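You operate a simulated robot arm through the tools that you are given. There is no shell and no other tool.

You run a simulated robot arm. Do the job below in one go: nothing can be reset, and whatever is moved stays where it is left.

TASK
Find the warmer resistor block with the tester and put it in RECHECK.
Fine: measure both blocks on the bench; tester back in its place and switched off.

Only the result counts: the job must be done as asked and must still hold three seconds after the hand-in. Knocking over, shifting, dropping, spilling or breaking anything else fails it.

THE ROBOT
A 7-joint arm with a fingered hand, fixed in place. Base frame: the origin is on the floor under the middle of its stand, x ahead of it, y to its left, z up; the work surface is at about z = 720. Units: mm, degrees, N and s.
With the tool pointing down near the work surface it reaches from about 220 to 780 mm from the base axis. Its first joint turns from -166.0 to 166.0 degrees. Payload 4 kg.
The tool frame sits at the grasp point between the pads (the TCP): z along the fingers, y along the line on which they close. The tips reach 28 mm beyond it. The gripper opens to 168 mm; its body begins 79 mm behind the TCP. The gripper is a hand of 4 fingers: y runs from the thumb to the fingers, the wrist lies at [0, 0, -249] in the tool frame, and closing takes about 1.5 s.
Orientation is that of the tool frame in the base frame, as a unit quaternion [w, x, y, z]. With the fingers straight down and closing along the base's y, the tool's x points along the base's -x, its y along +y and its z along -z.

THE INTERFACE
- The arm moves only by the tool nudge_tool. Its argument "rows" is a list of rows, each an object of numbers (a shift or turn left out is 0, a gripper value left out holds the last): "dx", "dy", "dz": the shift along the tool's x, y, z in mm; "ax", "ay", "az": the turn, a rotation vector about the tool's x, y, z in rad; "hand": the opening in per cent of the stroke, from 0 (shut) to 100 (fully open). In form: [{"dx": .., "dy": .., "dz": .., "ax": .., "ay": .., "az": .., "hand": ..}, ...]. A call has 1 to 20 rows; each row is the pose to reach, as a shift and turn from the pose commanded when the call began, along the tool's axes at that moment. Each row takes 0.2 s and may step no farther than 50 mm and 8.6 degrees from the row before; otherwise, or with a gripper value out of range, the whole call is refused. A pose out of reach is approached as far as the arm can. The call stops where the force on the tool passes 90 N (or 10 N more than at its start, if that is more) or the arm is blocked; 0.2 s more then pass. The fingers move at their own pace (about 153 mm/s each) and stop on an object; they squeeze with about 31 N. The grip force told is the motor's: it shows also when the fingers shut on nothing. Time passes only in rows, and 0.2 s behind the last, so rows that repeat a pose let the fingers close. The reply holds the time, the measured pose of the TCP, the force on the tool along the base axes, the opening and the grip force, in the units named above and with some noise, with the torque about the TCP (base axes, N m) and any sound that the robot's microphone picked up.
- Cameras (640 x 400 px; columns grow to the right, rows downward): "scene" is fixed at [221.6, 651.2, 1293.2]; the picture's right is [-0.94, -0.33, 0.00], its down [-0.16, 0.47, -0.87] and it looks along [0.29, -0.82, -0.50] (base axes); focal length 318 px, centre (320, 200). "wrist" rides on the gripper at [60, -60, -110] in the tool frame; the picture's right is [0.71, 0.71, 0.00], its down [-0.56, 0.56, -0.61] and it looks along [-0.43, 0.43, 0.79] (tool axes); focal length 265 px, centre (320, 200). There is no depth. A picture from a camera that has moved, and an enlarged one, comes with that camera's place and axes in the base frame and with its lens.
- snapshot(camera): a new picture of that camera. The clock stands still meanwhile.
- lift_body(by): slides the trunk up (or, below 0, down) by that many mm; the arm rides with it, the base frame stays. It gives what a move gives, with no picture.
- grasp_type(shape): the hand has 4 fingers and takes this shape, open, in about a second: jaw (thumb against the fingers, like two jaws); tri (thumb and two fingers); tip (a fingertip pinch); poke (one finger out to press); point (the index stretched); flat (the hand flat); cup (the hand cupped); fist (a fist). The gripper value then closes the fingers along that shape, each until it touches; the sizes above hold for jaw. It gives what a move gives, with no picture.
- zoom(camera, box): a new picture of the part [left, top, right, bottom] of that camera's present view, enlarged. The clock stands still meanwhile.
- hand_in(): hands the job in; it is judged then, once.

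Places have to be worked out from the pictures, the camera data and where the tool is seen. Open the gripper and draw the arm clear of the work before you hand the job in, unless the task says otherwise.

The tools are called after ">>>" by a JSON object that holds its "op" and its "data". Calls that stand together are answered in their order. nudge_tool: Moves the arm, as the interface text tells. Its arguments: {"type":"object","properties":{"rows":{"type":"array","items":{"type":"object","properties":{"dx":{"type":"number"},"dy":{"type":"number"},"dz":{"type":"number"},"ax":{"type":"number"},"ay":{"type":"number"},"az":{"type":"number"},"hand":{"type":"number"}}}}},"required":["rows"]} The other tools are called the same way: lift_body (by) moves the trunk up or down; grasp_type (shape) gives the hand a shape; snapshot (camera) takes a picture; zoom (camera, box) takes an enlarged picture of a part of a camera's view; hand_in () hands the job in.

At the start:

```text
t: 0.0
position: [480.2, 34.3, 1041.4]
tool_rot: [0.0, 0.001, 1.0, 0.001]
force: [-0.2, 0.1, -0.2]
wrist_torque: [0.02, 0.0, 0.0]
finger_gap: 167.9
gripper_force: 0.0
shape: jaw
trunk travel left (down, up): [-500.0, 90.0]
```

scene: 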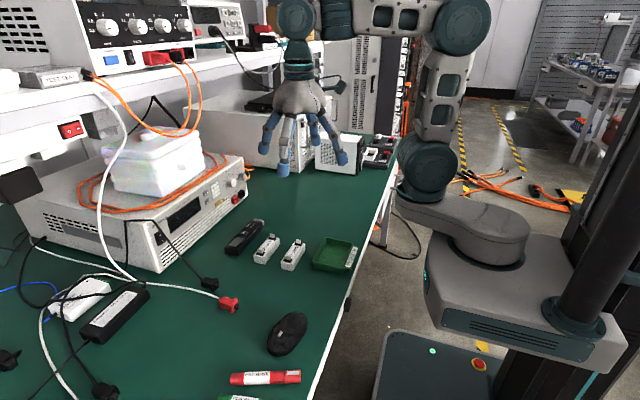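
wrist: 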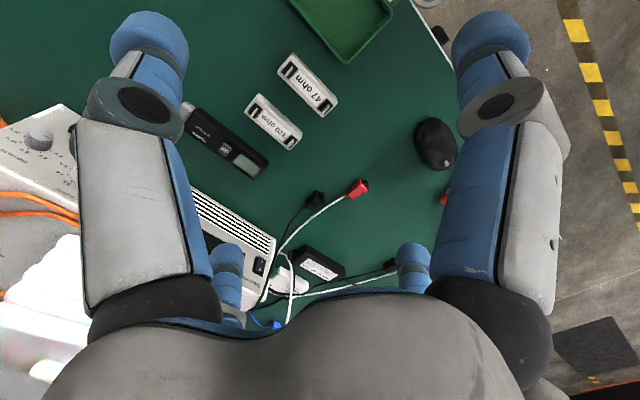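

I see two resistor blocks (47 ohm and 120 ohm), a dark tester beside them, and a green tray. I'll zoom in for details before moving.

>>> {"op": "zoom", "data": {"camera": "scene", "box": [200, 190, 380, 300]}}

>>> {"op": "zoom", "data": {"camera": "wrist", "box": [160, 0, 460, 190]}}

>>> {"op": "zoom", "data": {"camera": "wrist", "box": [170, 80, 290, 190]}}

```text
3.56 times, centred on (290, 245) of scene
camera zoom: at [221.6, 651.2, 1293.2], right [-0.94, -0.33, 0.0], down [-0.16, 0.47, -0.87], along [0.29, -0.82, -0.5], focal length 1129 px, centre (427, 40)
```

zoom: 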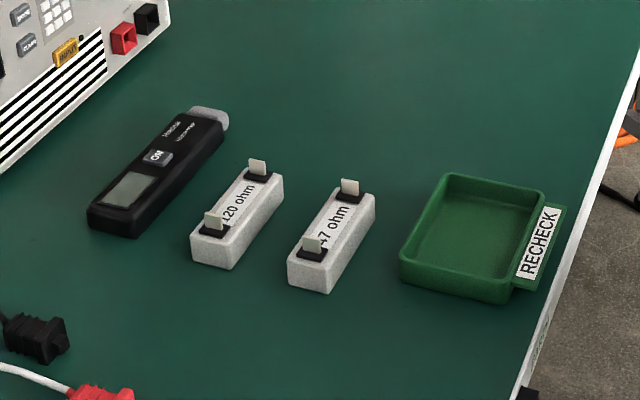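

```text
2.11 times, centred on (310, 95) of wrist
camera zoom: at [420.1, -24.9, 1151.2], right [-0.71, 0.71, 0.0], down [0.56, 0.56, 0.61], along [0.43, 0.44, -0.79], focal length 559 px, centre (341, 421)
```

zoom: 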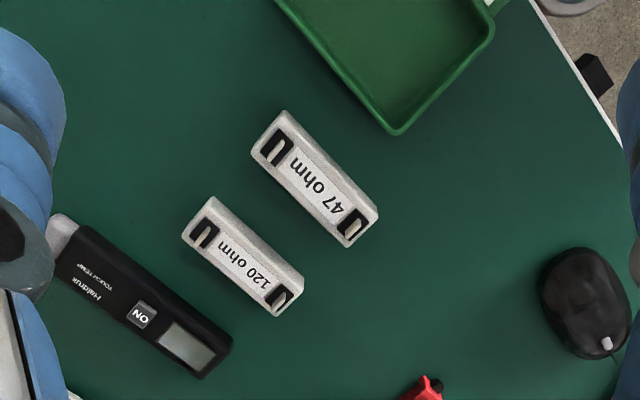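

```text
3.64 times, centred on (230, 135) of wrist
camera zoom: at [420.1, -24.9, 1151.2], right [-0.71, 0.71, 0.0], down [0.56, 0.56, 0.61], along [0.43, 0.44, -0.79], focal length 965 px, centre (647, 436)
```

zoom: 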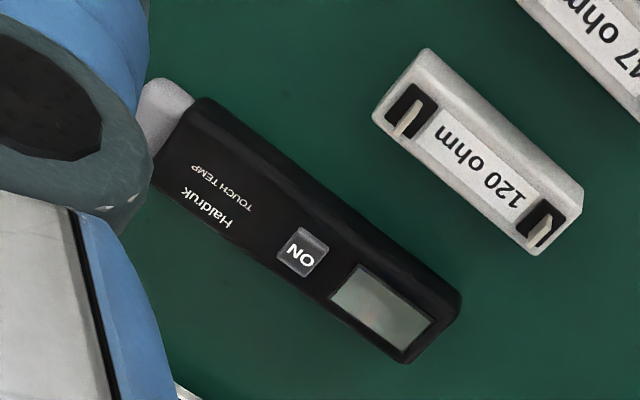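

The layout is clear: tester near (680, 0) along y, blocks near (585, 42) and (503, 40), tray beyond. Now I need to understand the hand geometry, so I look at the hand closely from the scene camera.

>>> {"op": "zoom", "data": {"camera": "scene", "box": [220, 0, 400, 200]}}

>>> {"op": "zoom", "data": {"camera": "scene", "box": [220, 210, 300, 260]}}

```text
2.00 times, centred on (310, 100) of scene
camera zoom: at [221.6, 651.2, 1293.2], right [-0.94, -0.33, 0.0], down [-0.16, 0.47, -0.87], along [0.29, -0.82, -0.5], focal length 635 px, centre (340, 400)
```

zoom: 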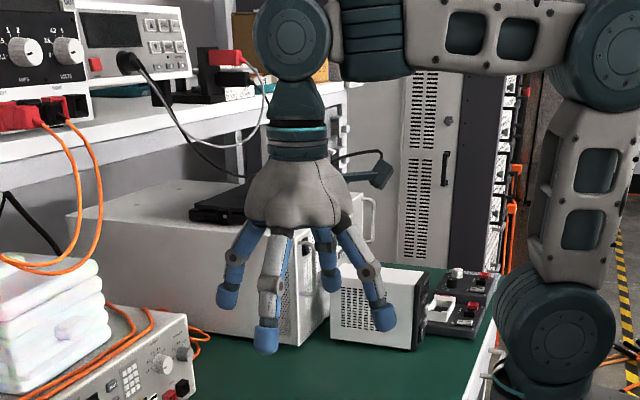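

```text
8.00 times, centred on (260, 235) of scene
camera zoom: at [221.6, 651.2, 1293.2], right [-0.94, -0.33, 0.0], down [-0.16, 0.47, -0.87], along [0.29, -0.82, -0.5], focal length 2541 px, centre (800, -80)
```

zoom: 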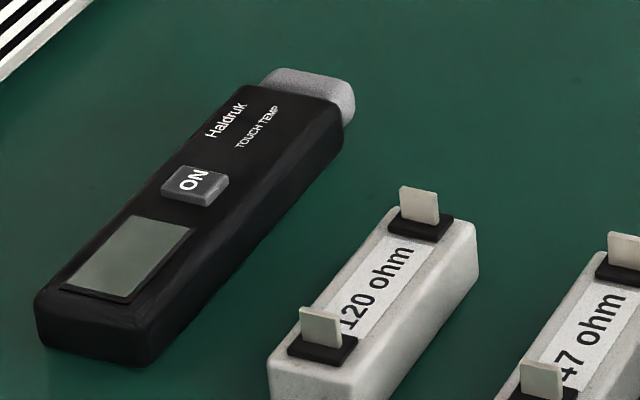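

The hand is a four-fingered claw. I'll test how it closes in the jaw shape here in free air, then look.

>>> {"op": "nudge_tool", "data": {"rows": [{"hand": 30}, {"hand": 30}, {"hand": 30}, {"hand": 30}, {"hand": 30}, {"hand": 30}, {"hand": 30}]}}

>>> {"op": "snapshot", "data": {"camera": "wrist"}}

>>> {"op": "zoom", "data": {"camera": "scene", "box": [220, 0, 400, 200]}}

>>> {"op": "grasp_type", "data": {"shape": "tip"}}

>>> {"op": "snapshot", "data": {"camera": "wrist"}}

>>> {"op": "zoom", "data": {"camera": "scene", "box": [220, 0, 400, 200]}}

>>> {"op": "grasp_type", "data": {"shape": "poke"}}

>>> {"op": "snapshot", "data": {"camera": "wrist"}}

>>> {"op": "zoom", "data": {"camera": "scene", "box": [220, 0, 400, 200]}}

```text
t: 1.6
position: [480.2, 34.0, 1041.5]
tool_rot: [0.0, 0.0, 1.0, 0.001]
force: [0.0, -0.1, -0.4]
wrist_torque: [-0.04, 0.01, -0.01]
finger_gap: 51.0
gripper_force: 0.0
shape: jaw
trunk travel left (down, up): [-500.0, 90.0]
```

```text
taken
camera wrist: at [420.1, -24.9, 1151.2], right [-0.71, 0.71, 0.0], down [0.56, 0.56, 0.61], along [0.43, 0.44, -0.79], focal length 265 px, centre (320, 200)
```

wrist: 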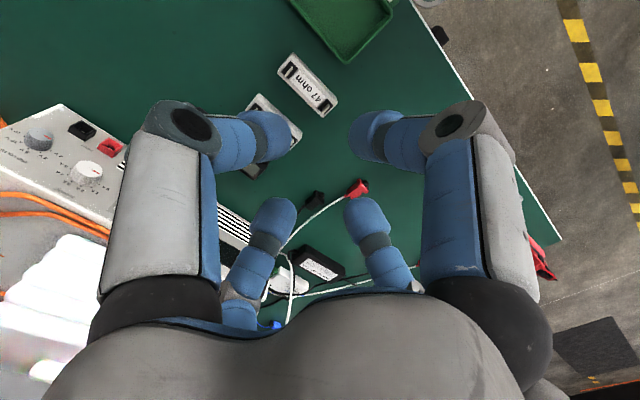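

```text
2.00 times, centred on (310, 100) of scene
camera zoom: at [221.6, 651.2, 1293.2], right [-0.94, -0.33, 0.0], down [-0.16, 0.47, -0.87], along [0.29, -0.82, -0.5], focal length 635 px, centre (340, 400)
```

zoom: 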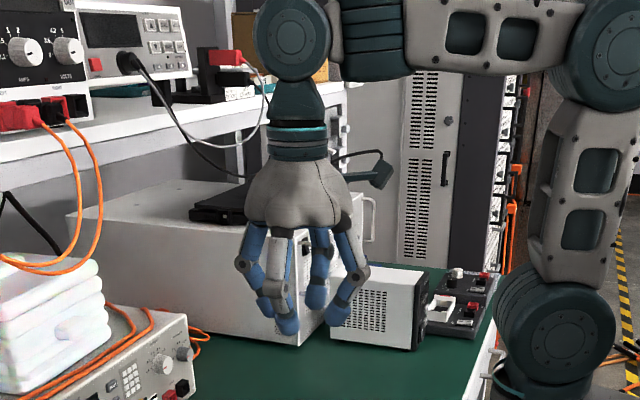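

```text
t: 2.5
position: [481.3, 33.8, 1042.2]
tool_rot: [0.001, 0.0, 1.0, 0.001]
force: [0.2, -0.3, -0.7]
wrist_torque: [0.0, 0.0, 0.0]
finger_gap: 168.2
gripper_force: 0.2
shape: tip
trunk travel left (down, up): [-500.0, 90.0]
```

```text
taken
camera wrist: at [420.1, -24.9, 1151.2], right [-0.71, 0.71, 0.0], down [0.56, 0.56, 0.61], along [0.43, 0.44, -0.79], focal length 265 px, centre (320, 200)
```

wrist: 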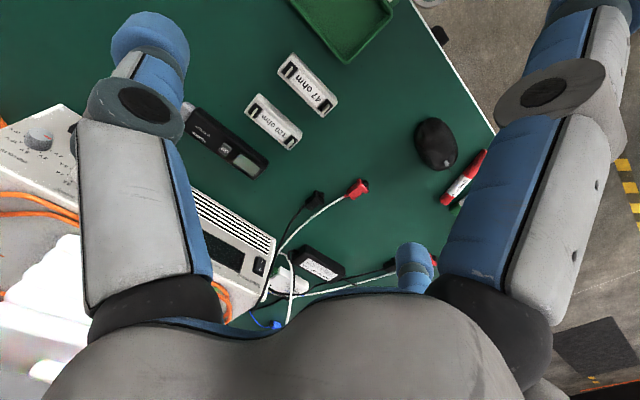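

```text
2.00 times, centred on (310, 100) of scene
camera zoom: at [221.6, 651.2, 1293.2], right [-0.94, -0.33, 0.0], down [-0.16, 0.47, -0.87], along [0.29, -0.82, -0.5], focal length 635 px, centre (340, 400)
```

zoom: 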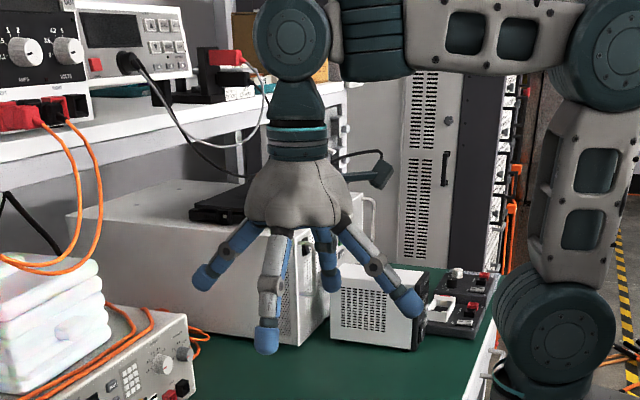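

```text
t: 3.4
position: [481.0, 35.2, 1041.5]
tool_rot: [0.0, 0.0, 1.0, 0.001]
force: [-0.5, 0.2, 0.3]
wrist_torque: [-0.01, 0.0, 0.0]
finger_gap: 0.1
gripper_force: 0.0
shape: poke
trunk travel left (down, up): [-500.0, 90.0]
```

```text
taken
camera wrist: at [420.1, -24.9, 1151.2], right [-0.71, 0.71, 0.0], down [0.56, 0.56, 0.61], along [0.43, 0.44, -0.79], focal length 265 px, centre (320, 200)
```

wrist: 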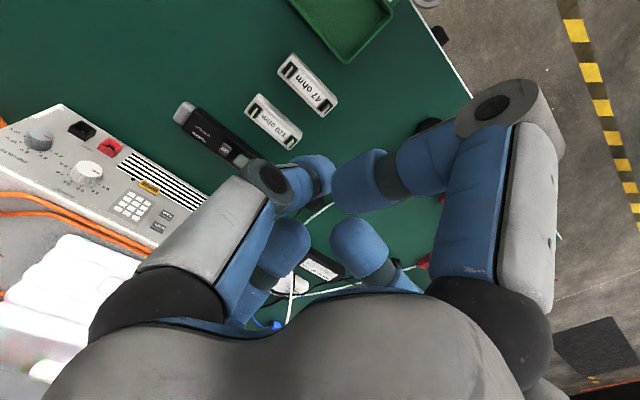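

```text
2.00 times, centred on (310, 100) of scene
camera zoom: at [221.6, 651.2, 1293.2], right [-0.94, -0.33, 0.0], down [-0.16, 0.47, -0.87], along [0.29, -0.82, -0.5], focal length 635 px, centre (340, 400)
```

zoom: 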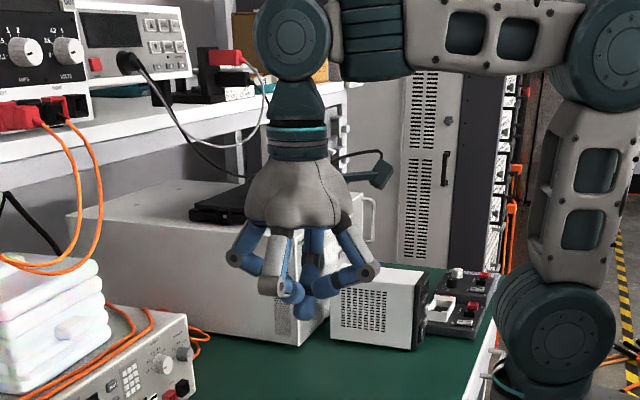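

Jaw closes all four fingers radially, tip pinches with the thumb and opposite finger while the side ones splay, and poke puts the thumb tip on the tool axis. I'll check the remaining shapes and a half-closed tip before choosing.

>>> {"op": "grasp_type", "data": {"shape": "tri"}}

>>> {"op": "snapshot", "data": {"camera": "wrist"}}

>>> {"op": "zoom", "data": {"camera": "scene", "box": [220, 0, 400, 200]}}

>>> {"op": "grasp_type", "data": {"shape": "point"}}

>>> {"op": "snapshot", "data": {"camera": "wrist"}}

>>> {"op": "zoom", "data": {"camera": "scene", "box": [220, 0, 400, 200]}}

>>> {"op": "grasp_type", "data": {"shape": "tip"}}

>>> {"op": "nudge_tool", "data": {"rows": [{"hand": 22}, {"hand": 22}, {"hand": 22}, {"hand": 22}, {"hand": 22}, {"hand": 22}, {"hand": 22}]}}

>>> {"op": "snapshot", "data": {"camera": "wrist"}}

>>> {"op": "zoom", "data": {"camera": "scene", "box": [220, 0, 400, 200]}}

```text
t: 4.3
position: [480.4, 34.6, 1042.0]
tool_rot: [0.001, 0.001, 1.0, 0.001]
force: [0.5, 0.5, 0.1]
wrist_torque: [0.03, -0.02, 0.0]
finger_gap: 167.7
gripper_force: 0.1
shape: tri
trunk travel left (down, up): [-500.0, 90.0]
```

```text
taken
camera wrist: at [420.1, -24.9, 1151.2], right [-0.71, 0.71, 0.0], down [0.56, 0.56, 0.61], along [0.43, 0.44, -0.79], focal length 265 px, centre (320, 200)
```

wrist: 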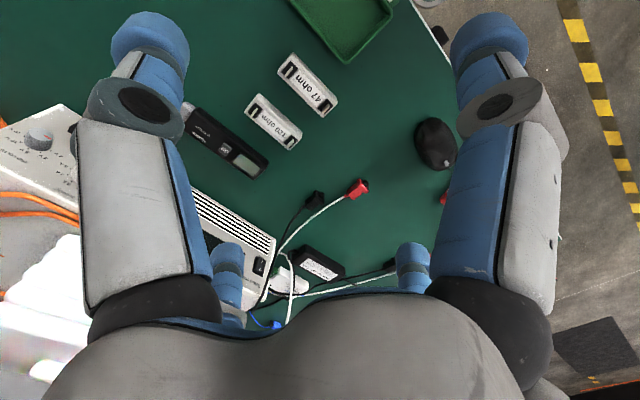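

```text
2.00 times, centred on (310, 100) of scene
camera zoom: at [221.6, 651.2, 1293.2], right [-0.94, -0.33, 0.0], down [-0.16, 0.47, -0.87], along [0.29, -0.82, -0.5], focal length 635 px, centre (340, 400)
```

zoom: 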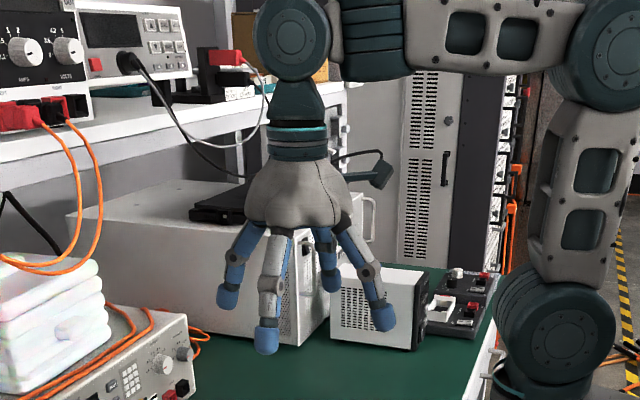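

```text
t: 5.2
position: [481.0, 35.1, 1041.8]
tool_rot: [0.0, 0.0, 1.0, 0.001]
force: [0.1, -0.3, 0.7]
wrist_torque: [0.03, -0.02, 0.0]
finger_gap: 0.2
gripper_force: 0.0
shape: point
trunk travel left (down, up): [-500.0, 90.0]
```

```text
taken
camera wrist: at [420.1, -24.9, 1151.2], right [-0.71, 0.71, 0.0], down [0.56, 0.56, 0.61], along [0.43, 0.44, -0.79], focal length 265 px, centre (320, 200)
```

wrist: 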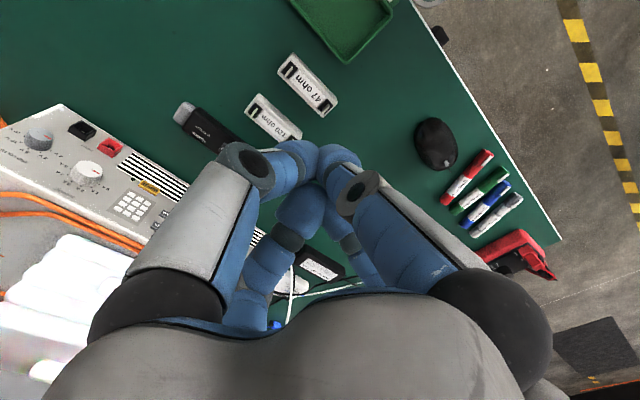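

```text
2.00 times, centred on (310, 100) of scene
camera zoom: at [221.6, 651.2, 1293.2], right [-0.94, -0.33, 0.0], down [-0.16, 0.47, -0.87], along [0.29, -0.82, -0.5], focal length 635 px, centre (340, 400)
```

zoom: 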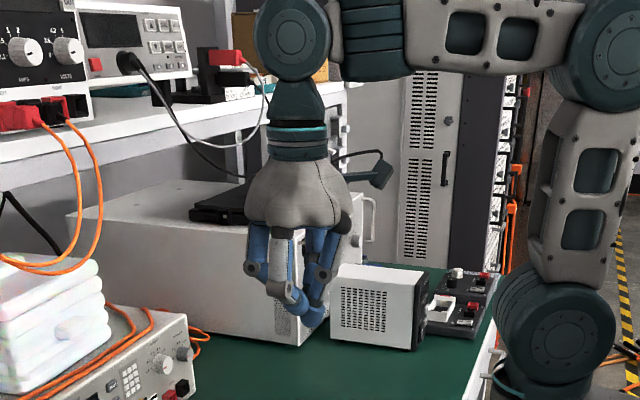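

```text
t: 6.1
position: [480.7, 34.7, 1042.3]
tool_rot: [0.0, 0.0, 1.0, 0.001]
force: [-0.4, 0.4, -0.2]
wrist_torque: [0.03, 0.0, -0.03]
finger_gap: 167.6
gripper_force: 0.1
shape: tip
trunk travel left (down, up): [-500.0, 90.0]
```

```text
t: 7.7
position: [480.4, 33.8, 1040.9]
tool_rot: [0.0, 0.0, 1.0, 0.0]
force: [0.3, -0.1, -0.4]
wrist_torque: [0.02, -0.01, -0.01]
finger_gap: 37.1
gripper_force: 0.0
shape: tip
trunk travel left (down, up): [-500.0, 90.0]
```

```text
taken
camera wrist: at [420.1, -24.9, 1151.2], right [-0.71, 0.71, 0.0], down [0.56, 0.56, 0.61], along [0.43, 0.44, -0.79], focal length 265 px, centre (320, 200)
```

wrist: 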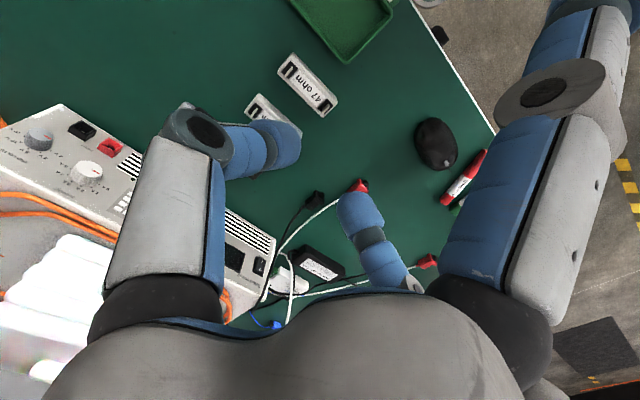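

```text
2.00 times, centred on (310, 100) of scene
camera zoom: at [221.6, 651.2, 1293.2], right [-0.94, -0.33, 0.0], down [-0.16, 0.47, -0.87], along [0.29, -0.82, -0.5], focal length 635 px, centre (340, 400)
```

zoom: 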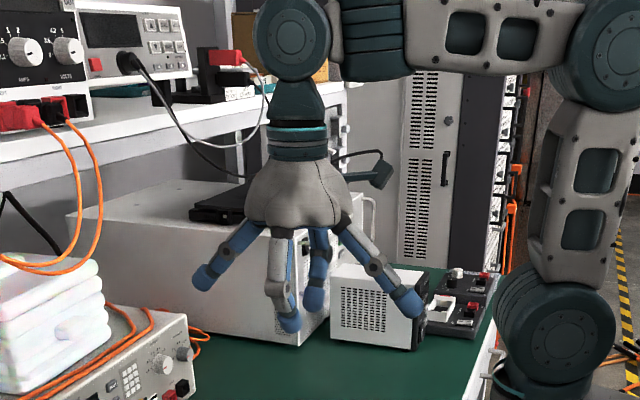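

Tip is the shape for pinching elongated items and poke for the button. I switch to poke, turn the tool 90° (tool x toward base +y) and move above the tester's ON button at a safe height.

>>> {"op": "grasp_type", "data": {"shape": "poke"}}

>>> {"op": "nudge_tool", "data": {"rows": [{"dx": -17, "dy": -2, "dz": 5, "az": 0.131}, {"dx": -34, "dy": -4, "dz": 10, "az": 0.262}, {"dx": -51, "dy": -6, "dz": 20, "az": 0.393}, {"dx": -68, "dy": -8, "dz": 30, "az": 0.524}, {"dx": -85, "dy": -10, "dz": 40, "az": 0.654}, {"dx": -102, "dy": -12, "dz": 50, "az": 0.785}, {"dx": -119, "dy": -14, "dz": 60, "az": 0.916}, {"dx": -136, "dy": -16, "dz": 75, "az": 1.047}, {"dx": -153, "dy": -18, "dz": 90, "az": 1.178}, {"dx": -170, "dy": -20, "dz": 105, "az": 1.309}, {"dx": -187, "dy": -23, "dz": 120, "az": 1.44}, {"dx": -203, "dy": -26, "dz": 141, "az": 1.571}, {"dx": -203, "dy": -26, "dz": 141, "az": 1.571}]}}

>>> {"op": "snapshot", "data": {"camera": "wrist"}}

>>> {"op": "snapshot", "data": {"camera": "scene"}}

```text
t: 8.6
position: [480.8, 34.5, 1041.8]
tool_rot: [0.0, 0.0, 1.0, 0.001]
force: [-1.1, 0.2, 0.1]
wrist_torque: [-0.03, -0.01, -0.01]
finger_gap: 0.0
gripper_force: 0.1
shape: poke
trunk travel left (down, up): [-500.0, 90.0]
```

```text
t: 11.4
position: [683.7, 9.2, 899.5]
tool_rot: [-0.001, 0.709, 0.706, 0.001]
force: [0.7, 0.7, 1.6]
wrist_torque: [0.01, 0.03, 0.0]
finger_gap: 0.2
gripper_force: 0.1
shape: poke
trunk travel left (down, up): [-500.0, 90.0]
```

```text
taken
camera wrist: at [623.0, 70.5, 1009.4], right [0.71, 0.7, 0.0], down [0.56, -0.56, 0.61], along [0.43, -0.43, -0.79], focal length 265 px, centre (320, 200)
```

wrist: 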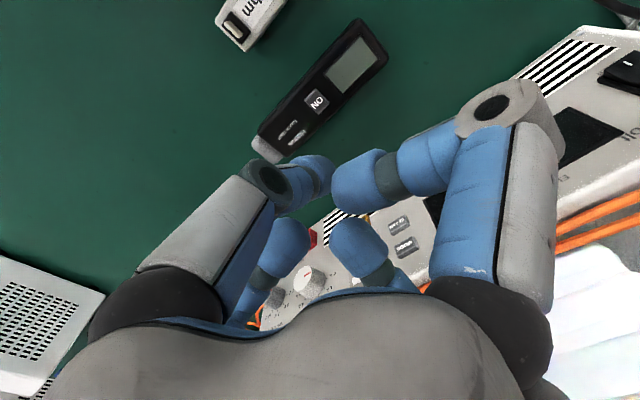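

```text
taken
```

scene: 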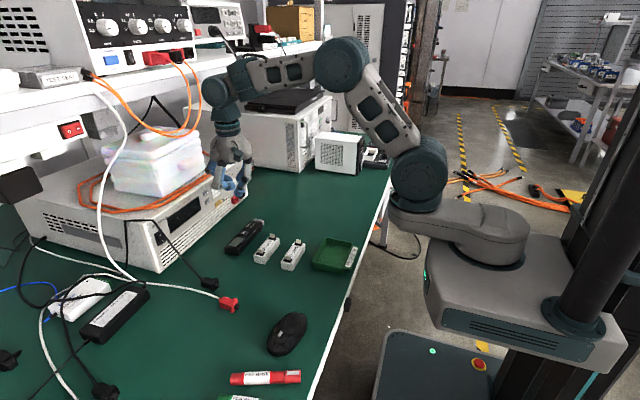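

The tester is well visible. I'll zoom to fix the button's position more precisely.

>>> {"op": "zoom", "data": {"camera": "wrist", "box": [240, 0, 400, 170]}}

>>> {"op": "zoom", "data": {"camera": "scene", "box": [200, 120, 360, 220]}}

```text
2.35 times, centred on (320, 85) of wrist
camera zoom: at [623.0, 70.5, 1009.4], right [0.71, 0.7, 0.0], down [0.56, -0.56, 0.61], along [0.43, -0.43, -0.79], focal length 624 px, centre (320, 471)
```

zoom: 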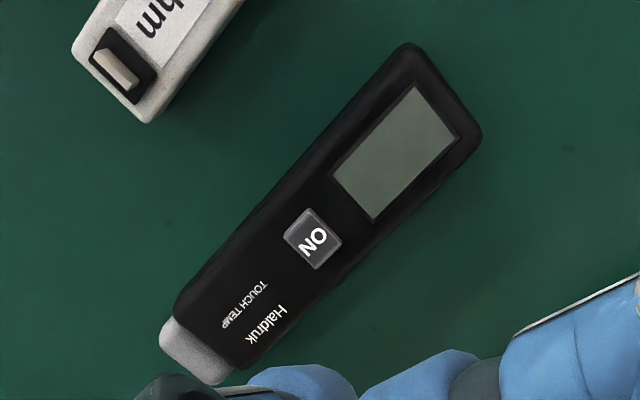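

```text
4.00 times, centred on (280, 170) of scene
camera zoom: at [221.6, 651.2, 1293.2], right [-0.94, -0.33, 0.0], down [-0.16, 0.47, -0.87], along [0.29, -0.82, -0.5], focal length 1270 px, centre (480, 320)
```

zoom: 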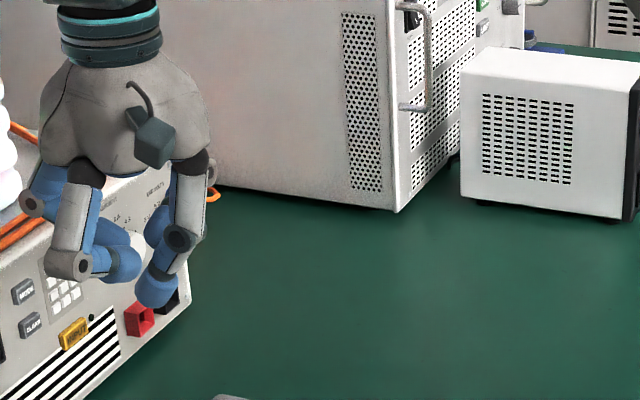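

The button is at about (678, 12, 750). I move above it and descend to leave roughly 20 mm of clearance, then check from the scene view.

>>> {"op": "nudge_tool", "data": {"rows": [{"dx": 3, "dy": -5.5, "dz": 20}, {"dx": 3, "dy": -5.5, "dz": 40}, {"dx": 3, "dy": -5.5, "dz": 60}, {"dx": 3, "dy": -5.5, "dz": 80}, {"dx": 3, "dy": -5.5, "dz": 95}, {"dx": 3, "dy": -5.5, "dz": 100}, {"dx": 3, "dy": -5.5, "dz": 100}]}}

>>> {"op": "zoom", "data": {"camera": "scene", "box": [190, 180, 310, 270]}}

>>> {"op": "snapshot", "data": {"camera": "wrist"}}

```text
t: 13.0
position: [678.6, 11.3, 800.1]
tool_rot: [-0.001, 0.707, 0.707, 0.001]
force: [0.9, -0.6, -0.8]
wrist_torque: [0.0, 0.0, 0.01]
finger_gap: 0.0
gripper_force: 0.1
shape: poke
trunk travel left (down, up): [-500.0, 90.0]
```

```text
4.44 times, centred on (250, 225) of scene
camera zoom: at [221.6, 651.2, 1293.2], right [-0.94, -0.33, 0.0], down [-0.16, 0.47, -0.87], along [0.29, -0.82, -0.5], focal length 1412 px, centre (631, 89)
```

zoom: 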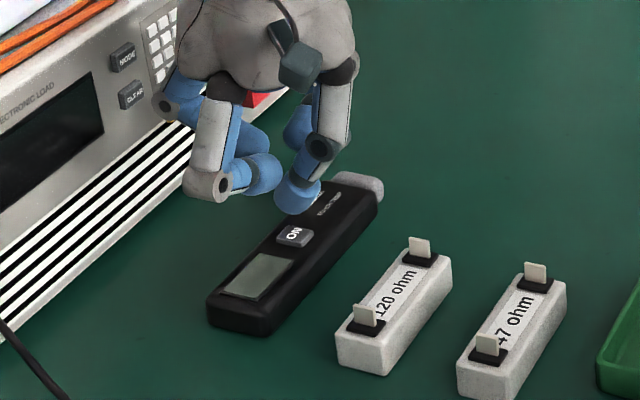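

```text
taken
camera wrist: at [617.2, 72.8, 909.9], right [0.71, 0.71, 0.0], down [0.56, -0.56, 0.61], along [0.43, -0.43, -0.79], focal length 265 px, centre (320, 200)
```

wrist: 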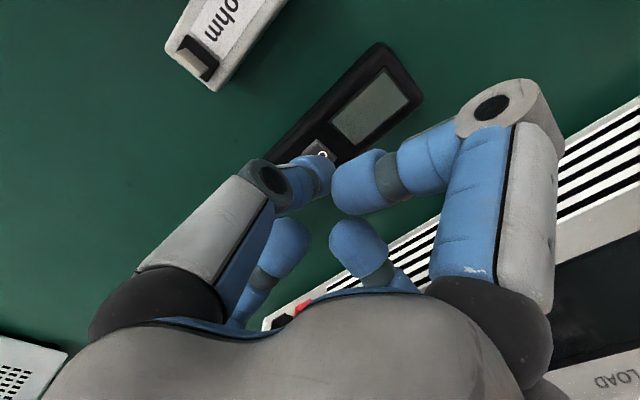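

The finger tip is right above the button, around 20 mm higher. I lower it close to contact and then go in small steps while watching force.

>>> {"op": "nudge_tool", "data": {"rows": [{"dz": 5}, {"dz": 10}, {"dz": 14}, {"dz": 17}, {"dz": 17}]}}

>>> {"op": "zoom", "data": {"camera": "scene", "box": [220, 200, 290, 255]}}

```text
t: 14.2
position: [678.1, 10.8, 782.4]
tool_rot: [0.0, 0.708, 0.707, 0.0]
force: [0.3, -0.5, -1.0]
wrist_torque: [0.01, -0.03, -0.01]
finger_gap: 0.0
gripper_force: 0.0
shape: poke
trunk travel left (down, up): [-500.0, 90.0]
```

```text
7.27 times, centred on (255, 228) of scene
camera zoom: at [221.6, 651.2, 1293.2], right [-0.94, -0.33, 0.0], down [-0.16, 0.47, -0.87], along [0.29, -0.82, -0.5], focal length 2310 px, centre (793, 0)
```

zoom: 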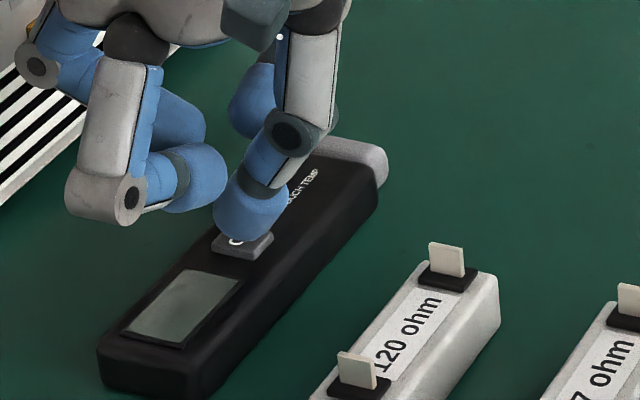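

The tip is almost on the button. I press in small steps.

>>> {"op": "nudge_tool", "data": {"rows": [{"dx": 1, "dz": 1}, {"dx": 1, "dz": 2}, {"dx": 1, "dz": 3}, {"dx": 1, "dz": 3}]}}

>>> {"op": "zoom", "data": {"camera": "scene", "box": [220, 200, 290, 255]}}

```text
t: 15.2
position: [678.6, 12.7, 781.0]
tool_rot: [-0.001, 0.708, 0.706, 0.002]
force: [0.5, 0.2, 0.2]
wrist_torque: [-0.03, 0.01, 0.0]
finger_gap: 0.0
gripper_force: 0.1
shape: poke
trunk travel left (down, up): [-500.0, 90.0]
```

```text
7.27 times, centred on (255, 228) of scene
camera zoom: at [221.6, 651.2, 1293.2], right [-0.94, -0.33, 0.0], down [-0.16, 0.47, -0.87], along [0.29, -0.82, -0.5], focal length 2310 px, centre (793, 0)
```

zoom: 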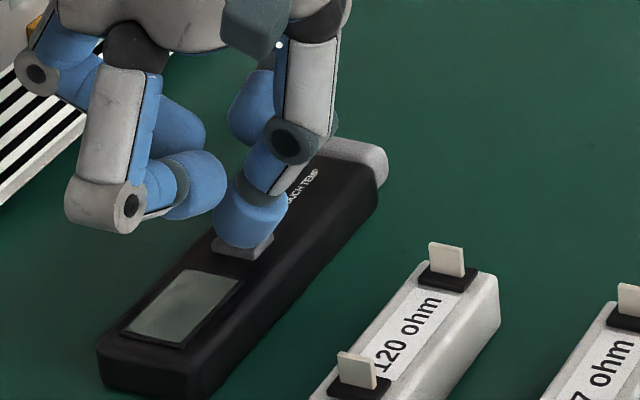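

No contact force yet. I continue a few mm down in 1 mm steps.

>>> {"op": "nudge_tool", "data": {"rows": [{"dz": 1}, {"dz": 2}, {"dz": 2}]}}

```text
t: 16.0
position: [678.5, 12.3, 777.9]
tool_rot: [-0.001, 0.707, 0.707, 0.0]
force: [-1.3, -0.2, -0.8]
wrist_torque: [0.05, 0.0, 0.0]
finger_gap: 0.0
gripper_force: 0.1
shape: poke
trunk travel left (down, up): [-500.0, 90.0]
```

Still no force, so I go 2 mm further.

>>> {"op": "nudge_tool", "data": {"rows": [{"dz": 1}, {"dz": 2}, {"dz": 2}]}}

>>> {"op": "zoom", "data": {"camera": "scene", "box": [220, 200, 290, 255]}}

```text
t: 16.8
position: [676.8, 12.2, 776.4]
tool_rot: [-0.001, 0.708, 0.707, 0.001]
force: [0.9, -0.4, 2.6]
wrist_torque: [-0.04, -0.03, -0.02]
finger_gap: 0.1
gripper_force: 0.0
shape: poke
trunk travel left (down, up): [-500.0, 90.0]
heard: click
```

```text
7.27 times, centred on (255, 228) of scene
camera zoom: at [221.6, 651.2, 1293.2], right [-0.94, -0.33, 0.0], down [-0.16, 0.47, -0.87], along [0.29, -0.82, -0.5], focal length 2310 px, centre (793, 0)
```

zoom: 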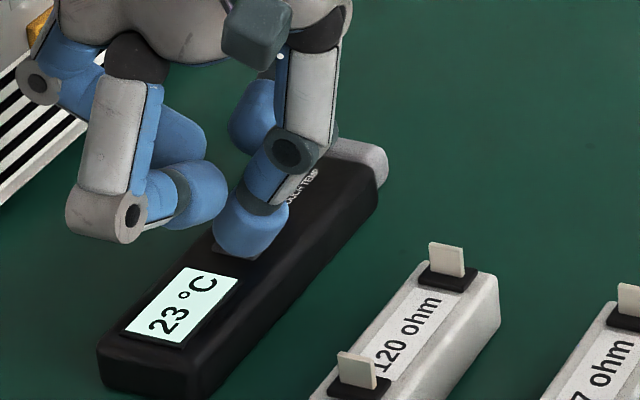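

Click heard and the display reads 23 °C, so the tester is on. I lift off and take reference pictures of its resting place.

>>> {"op": "nudge_tool", "data": {"rows": [{"dz": -5}, {"dz": -15}, {"dz": -35}, {"dz": -60}, {"dz": -90}, {"dz": -120}, {"dz": -124}, {"dz": -124}]}}

>>> {"op": "zoom", "data": {"camera": "wrist", "box": [240, 0, 400, 170]}}

>>> {"op": "zoom", "data": {"camera": "scene", "box": [210, 200, 380, 290]}}

>>> {"op": "zoom", "data": {"camera": "scene", "box": [220, 215, 270, 260]}}

```text
t: 18.6
position: [677.7, 12.3, 900.5]
tool_rot: [0.0, 0.707, 0.707, 0.0]
force: [0.5, 0.6, -0.6]
wrist_torque: [0.01, 0.02, -0.02]
finger_gap: 0.0
gripper_force: 0.1
shape: poke
trunk travel left (down, up): [-500.0, 90.0]
```

```text
2.35 times, centred on (320, 85) of wrist
camera zoom: at [617.2, 73.8, 1010.7], right [0.71, 0.71, 0.0], down [0.56, -0.56, 0.61], along [0.43, -0.43, -0.79], focal length 624 px, centre (320, 471)
```

zoom: 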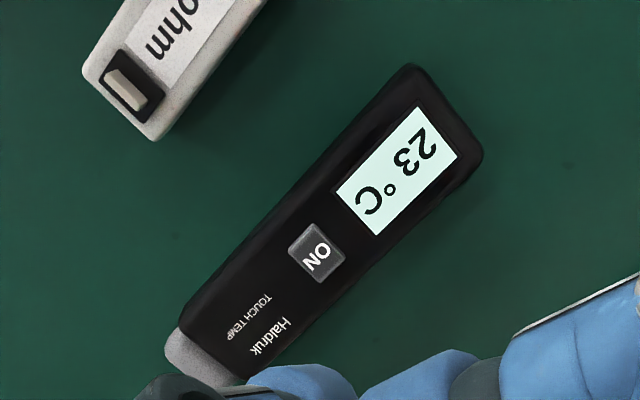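

```text
3.76 times, centred on (295, 245) of scene
camera zoom: at [221.6, 651.2, 1293.2], right [-0.94, -0.33, 0.0], down [-0.16, 0.47, -0.87], along [0.29, -0.82, -0.5], focal length 1196 px, centre (414, 31)
```

zoom: 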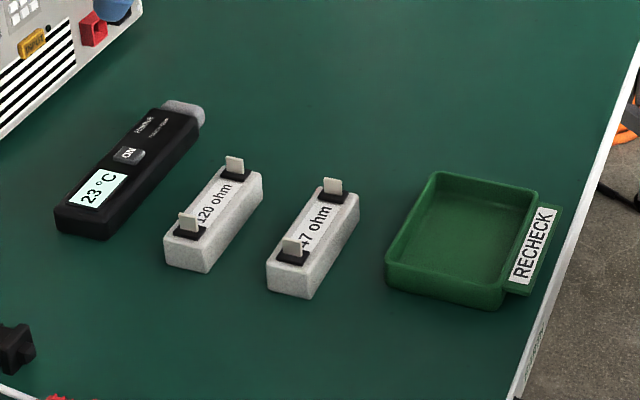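

```text
8.89 times, centred on (245, 238) of scene
camera zoom: at [221.6, 651.2, 1293.2], right [-0.94, -0.33, 0.0], down [-0.16, 0.47, -0.87], along [0.29, -0.82, -0.5], focal length 2823 px, centre (987, -133)
```

zoom: 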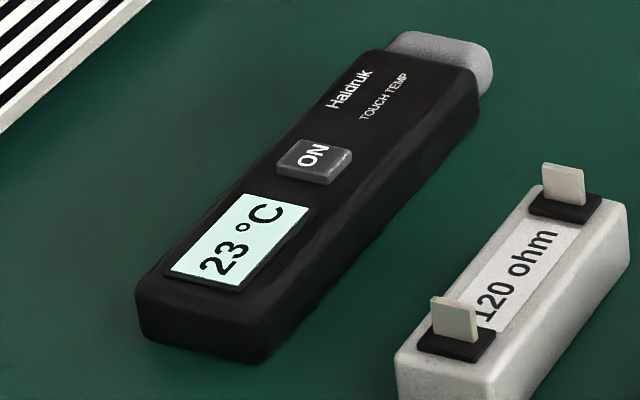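

The tester spans about y −73 to 83 at x ≈ 677, with its top near z 747. I back off toward the base, switch to the tip pinch, and pre-close to about 67 mm before going over it.

>>> {"op": "nudge_tool", "data": {"rows": [{"dy": -25}, {"dy": -50}, {"dy": -80}, {"dy": -80}]}}

>>> {"op": "grasp_type", "data": {"shape": "tip"}}

>>> {"op": "nudge_tool", "data": {"rows": [{"hand": 40}, {"hand": 40}, {"hand": 40}, {"hand": 40}, {"hand": 40}, {"hand": 40}]}}

>>> {"op": "snapshot", "data": {"camera": "wrist"}}

>>> {"op": "zoom", "data": {"camera": "scene", "box": [180, 100, 340, 260]}}

```text
t: 19.6
position: [598.1, 14.2, 899.6]
tool_rot: [-0.002, 0.707, 0.707, 0.001]
force: [-0.2, -0.5, 0.3]
wrist_torque: [0.0, -0.02, -0.02]
finger_gap: 0.0
gripper_force: 0.2
shape: poke
trunk travel left (down, up): [-500.0, 90.0]
```

```text
t: 20.5
position: [598.9, 13.0, 900.6]
tool_rot: [-0.001, 0.707, 0.707, 0.001]
force: [0.5, -0.2, -0.9]
wrist_torque: [-0.02, 0.03, -0.02]
finger_gap: 167.9
gripper_force: 0.0
shape: tip
trunk travel left (down, up): [-500.0, 90.0]
```

```text
t: 21.9
position: [598.7, 13.8, 900.6]
tool_rot: [0.0, 0.708, 0.707, 0.001]
force: [0.5, -0.1, 0.6]
wrist_torque: [-0.01, 0.02, -0.02]
finger_gap: 67.7
gripper_force: 0.1
shape: tip
trunk travel left (down, up): [-500.0, 90.0]
```

```text
taken
camera wrist: at [538.4, 75.3, 1009.8], right [0.71, 0.71, 0.0], down [0.56, -0.56, 0.61], along [0.43, -0.43, -0.79], focal length 265 px, centre (320, 200)
```

wrist: 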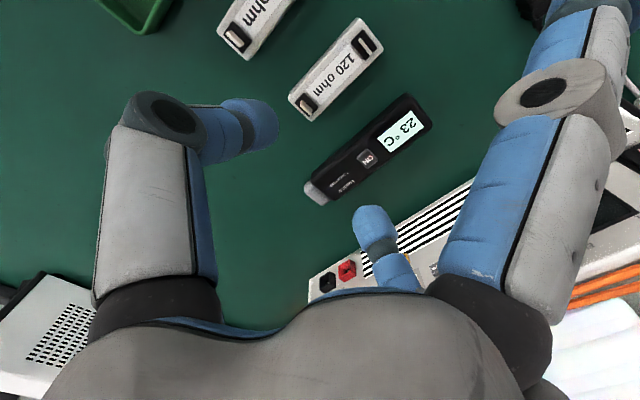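

```text
2.50 times, centred on (260, 180) of scene
camera zoom: at [221.6, 651.2, 1293.2], right [-0.94, -0.33, 0.0], down [-0.16, 0.47, -0.87], along [0.29, -0.82, -0.5], focal length 794 px, centre (470, 250)
```

zoom: 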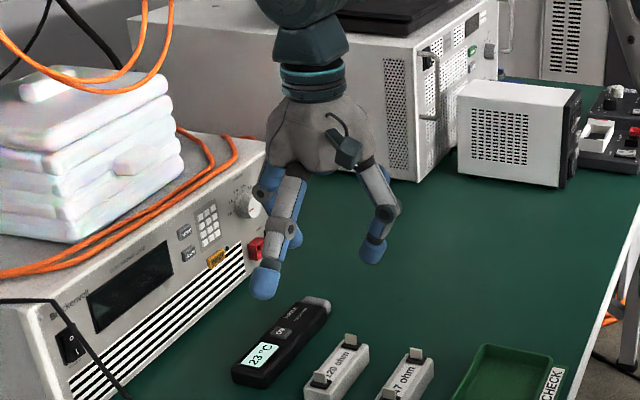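

Gap is 67 mm and the side fingers are splayed. I move over the tester at y ≈ 18 and go down to z ≈ 800 for a check.

>>> {"op": "nudge_tool", "data": {"rows": [{"dx": 2, "dy": 26}, {"dx": 4, "dy": 52}, {"dx": 5, "dy": 78.5}, {"dx": 5, "dy": 78.5, "dz": 20}, {"dx": 5, "dy": 78.5, "dz": 45}, {"dx": 5, "dy": 78.5, "dz": 70}, {"dx": 5, "dy": 78.5, "dz": 90}, {"dx": 5, "dy": 78.5, "dz": 100}, {"dx": 5, "dy": 78.5, "dz": 100}]}}

>>> {"op": "snapshot", "data": {"camera": "wrist"}}

>>> {"op": "zoom", "data": {"camera": "scene", "box": [180, 170, 320, 270]}}

```text
t: 23.9
position: [676.6, 16.3, 801.1]
tool_rot: [-0.001, 0.707, 0.707, 0.001]
force: [-0.8, -0.3, -0.4]
wrist_torque: [-0.01, -0.01, -0.01]
finger_gap: 67.4
gripper_force: 0.0
shape: tip
trunk travel left (down, up): [-500.0, 90.0]
```

```text
taken
camera wrist: at [615.9, 78.7, 910.7], right [0.71, 0.71, 0.0], down [0.56, -0.56, 0.61], along [0.43, -0.43, -0.79], focal length 265 px, centre (320, 200)
```

wrist: 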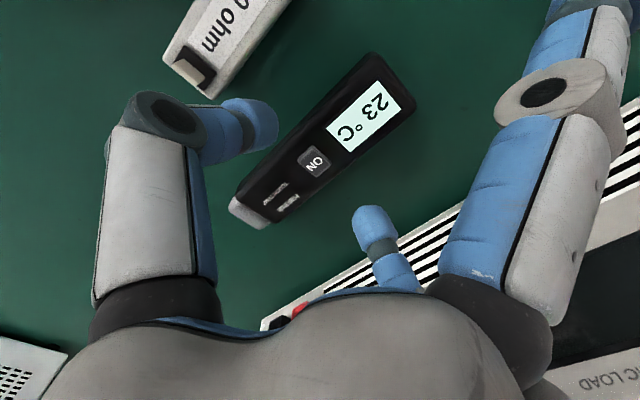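

```text
4.00 times, centred on (250, 220) of scene
camera zoom: at [221.6, 651.2, 1293.2], right [-0.94, -0.33, 0.0], down [-0.16, 0.47, -0.87], along [0.29, -0.82, -0.5], focal length 1270 px, centre (600, 120)
```

zoom: 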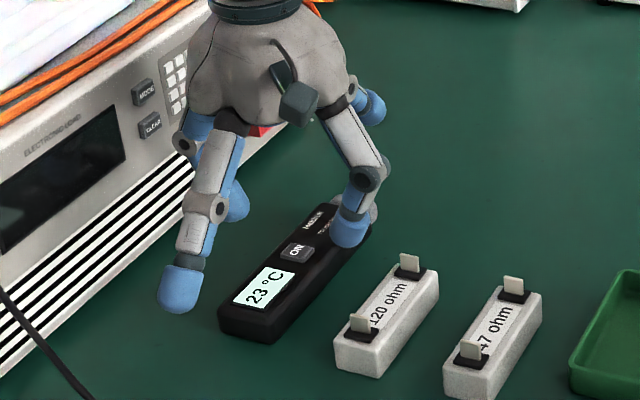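

True TCP is about (676, 18.5, 800.7), with the tester centred at x ≈ 677.3. I descend in stages around it.

>>> {"op": "nudge_tool", "data": {"rows": [{"dy": 1.2, "dz": 10}, {"dy": 1.2, "dz": 20}, {"dy": 1.2, "dz": 28}, {"dy": 1.2, "dz": 34}, {"dy": 1.2, "dz": 34}]}}

>>> {"op": "zoom", "data": {"camera": "scene", "box": [190, 180, 310, 270]}}

>>> {"op": "snapshot", "data": {"camera": "wrist"}}

```text
t: 25.1
position: [678.0, 17.3, 768.4]
tool_rot: [-0.001, 0.707, 0.707, -0.001]
force: [-0.5, -0.6, -0.9]
wrist_torque: [0.01, 0.0, 0.01]
finger_gap: 67.2
gripper_force: 0.1
shape: tip
trunk travel left (down, up): [-500.0, 90.0]
```

```text
4.44 times, centred on (250, 225) of scene
camera zoom: at [221.6, 651.2, 1293.2], right [-0.94, -0.33, 0.0], down [-0.16, 0.47, -0.87], along [0.29, -0.82, -0.5], focal length 1412 px, centre (631, 89)
```

zoom: 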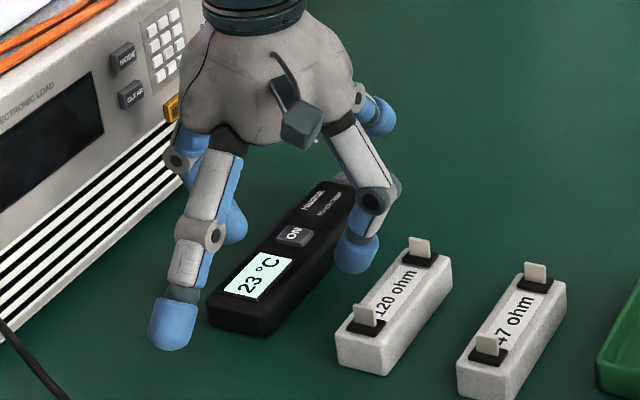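

```text
taken
camera wrist: at [617.2, 78.7, 876.8], right [0.71, 0.71, 0.0], down [0.56, -0.56, 0.61], along [0.43, -0.43, -0.79], focal length 265 px, centre (320, 200)
```

wrist: 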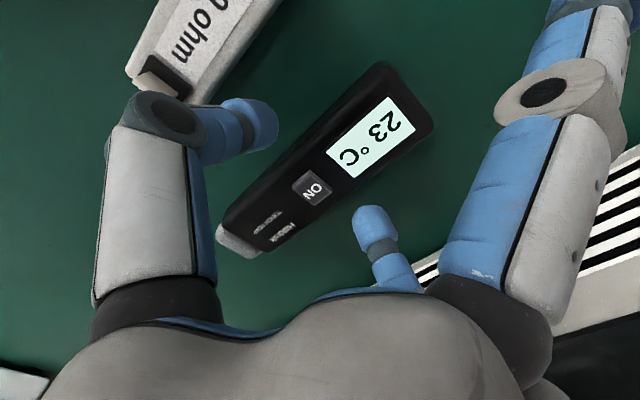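

The fingers straddle the tester cleanly and the splayed finger is well above the bench. I go down the last 14.5 mm.

>>> {"op": "nudge_tool", "data": {"rows": [{"dz": 5}, {"dz": 10}, {"dz": 14.5}, {"dz": 14.5}]}}

>>> {"op": "zoom", "data": {"camera": "scene", "box": [190, 180, 310, 270]}}

```text
t: 26.1
position: [676.8, 18.5, 753.6]
tool_rot: [-0.001, 0.707, 0.707, 0.0]
force: [0.1, -0.5, 0.1]
wrist_torque: [0.0, -0.04, -0.02]
finger_gap: 67.4
gripper_force: 0.0
shape: tip
trunk travel left (down, up): [-500.0, 90.0]
```

```text
4.44 times, centred on (250, 225) of scene
camera zoom: at [221.6, 651.2, 1293.2], right [-0.94, -0.33, 0.0], down [-0.16, 0.47, -0.87], along [0.29, -0.82, -0.5], focal length 1412 px, centre (631, 89)
```

zoom: 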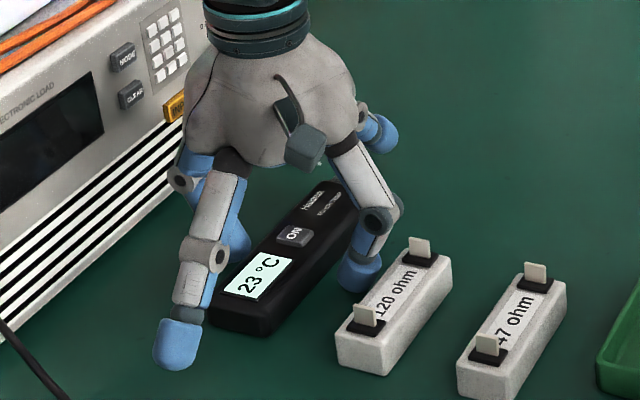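

Fingers are at the tester's sides with no contact. I close the pinch.

>>> {"op": "nudge_tool", "data": {"rows": [{"hand": 28}, {"hand": 24}, {"hand": 20}, {"hand": 10}, {"hand": 0}, {"hand": 0}, {"hand": 0}, {"hand": 0}]}}

>>> {"op": "snapshot", "data": {"camera": "wrist"}}

>>> {"op": "zoom", "data": {"camera": "scene", "box": [190, 180, 310, 270]}}

```text
t: 27.9
position: [677.6, 16.9, 752.1]
tool_rot: [-0.002, 0.707, 0.707, 0.0]
force: [0.2, 1.1, 0.1]
wrist_torque: [-0.04, 0.02, -0.01]
finger_gap: 39.8
gripper_force: 31.1
shape: tip
trunk travel left (down, up): [-500.0, 90.0]
```

```text
taken
camera wrist: at [616.7, 79.0, 862.2], right [0.71, 0.71, 0.0], down [0.56, -0.56, 0.61], along [0.43, -0.43, -0.79], focal length 265 px, centre (320, 200)
```

wrist: 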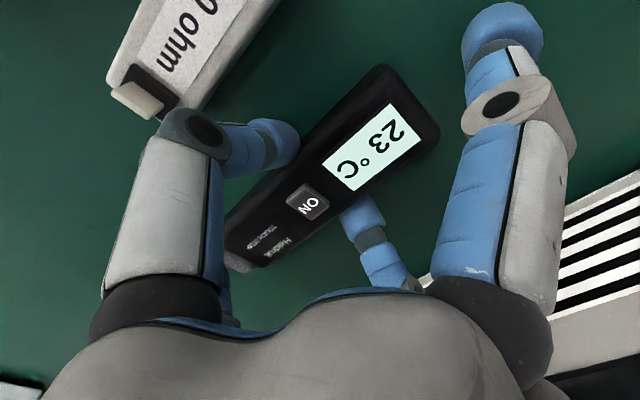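

```text
4.44 times, centred on (250, 225) of scene
camera zoom: at [221.6, 651.2, 1293.2], right [-0.94, -0.33, 0.0], down [-0.16, 0.47, -0.87], along [0.29, -0.82, -0.5], focal length 1412 px, centre (631, 89)
```

zoom: 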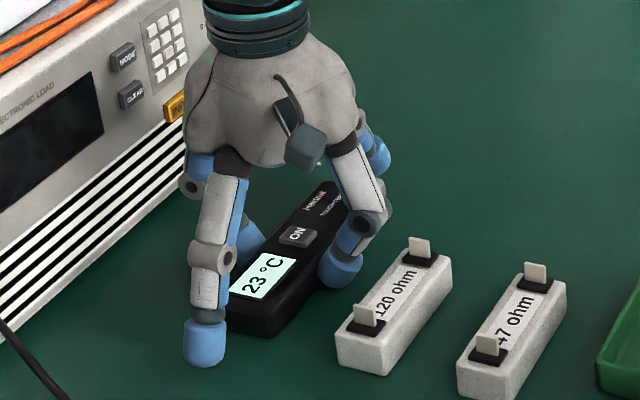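

The grip holds at 39.8 mm with 31 N, but at command 0 the side fingers have swung inward toward the probe end. I'll command 20 % (still below the tester's width) and see if the squeeze holds while the side fingers splay again.

>>> {"op": "nudge_tool", "data": {"rows": [{"hand": 18}, {"hand": 18}, {"hand": 18}, {"hand": 18}]}}

>>> {"op": "snapshot", "data": {"camera": "wrist"}}

>>> {"op": "zoom", "data": {"camera": "scene", "box": [190, 180, 310, 270]}}

```text
t: 28.9
position: [678.7, 16.1, 753.0]
tool_rot: [-0.001, 0.707, 0.707, 0.001]
force: [0.9, -0.6, 0.6]
wrist_torque: [-0.03, 0.0, 0.03]
finger_gap: 39.7
gripper_force: 31.0
shape: tip
trunk travel left (down, up): [-500.0, 90.0]
```

```text
taken
camera wrist: at [616.7, 79.0, 862.2], right [0.71, 0.71, 0.0], down [0.56, -0.56, 0.61], along [0.43, -0.43, -0.79], focal length 265 px, centre (320, 200)
```

wrist: 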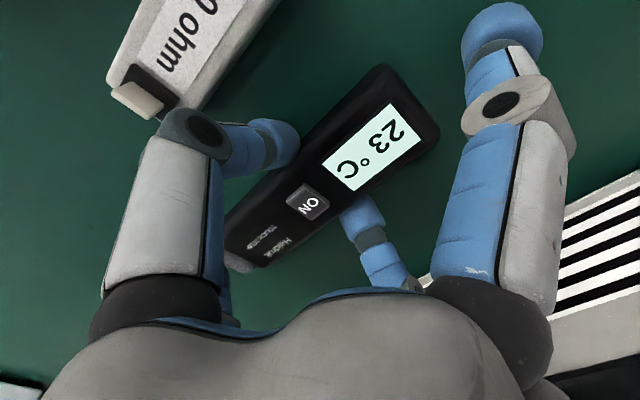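

```text
4.44 times, centred on (250, 225) of scene
camera zoom: at [221.6, 651.2, 1293.2], right [-0.94, -0.33, 0.0], down [-0.16, 0.47, -0.87], along [0.29, -0.82, -0.5], focal length 1412 px, centre (631, 89)
```

zoom: 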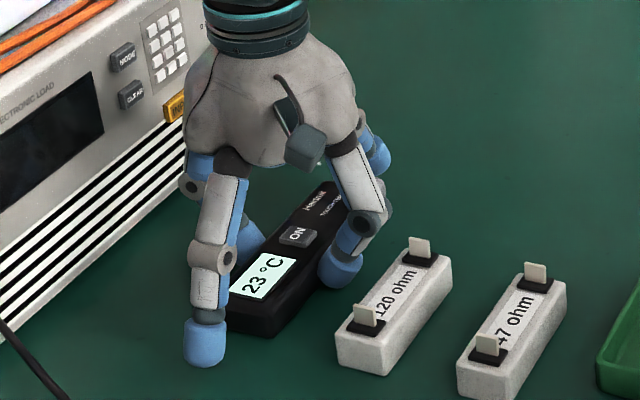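

The squeeze held but the side fingers did not return. The tester is still on the bench, so I reopen slightly and close only to 21 % to see whether it grips with the side fingers staying splayed.

>>> {"op": "nudge_tool", "data": {"rows": [{"hand": 30}, {"hand": 30}, {"hand": 30}, {"hand": 30}, {"hand": 30}]}}

>>> {"op": "snapshot", "data": {"camera": "wrist"}}

>>> {"op": "nudge_tool", "data": {"rows": [{"hand": 25}, {"hand": 23}, {"hand": 21}, {"hand": 21}, {"hand": 21}, {"hand": 21}]}}

>>> {"op": "snapshot", "data": {"camera": "wrist"}}

```text
t: 30.1
position: [677.2, 18.0, 752.9]
tool_rot: [-0.001, 0.707, 0.707, 0.001]
force: [-0.4, -0.6, 0.2]
wrist_torque: [0.01, -0.01, 0.02]
finger_gap: 50.4
gripper_force: 0.1
shape: tip
trunk travel left (down, up): [-500.0, 90.0]
```

```text
taken
camera wrist: at [616.6, 79.0, 862.3], right [0.71, 0.71, 0.0], down [0.56, -0.56, 0.61], along [0.43, -0.43, -0.79], focal length 265 px, centre (320, 200)
```

wrist: 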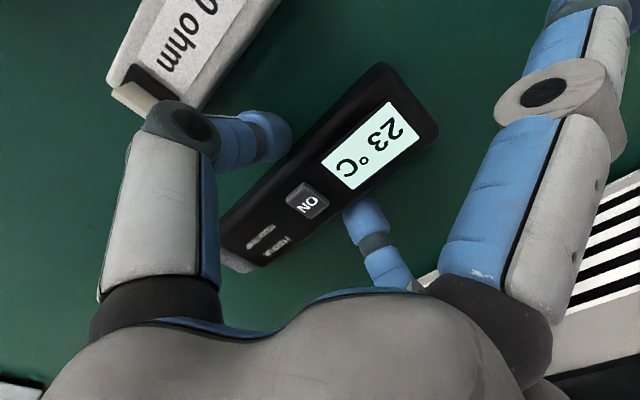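

```text
t: 31.5
position: [677.8, 17.4, 751.8]
tool_rot: [-0.001, 0.707, 0.707, 0.0]
force: [0.0, 1.0, -0.2]
wrist_torque: [0.0, -0.01, -0.01]
finger_gap: 40.3
gripper_force: 31.1
shape: tip
trunk travel left (down, up): [-500.0, 90.0]
```

```text
taken
camera wrist: at [616.7, 79.0, 862.2], right [0.71, 0.71, 0.0], down [0.56, -0.56, 0.61], along [0.43, -0.43, -0.79], focal length 265 px, centre (320, 200)
```

wrist: 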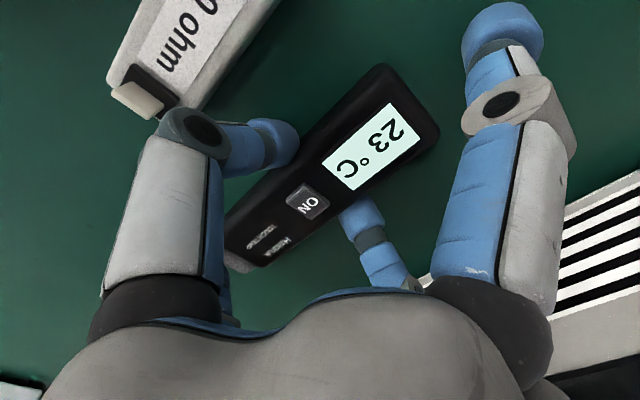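

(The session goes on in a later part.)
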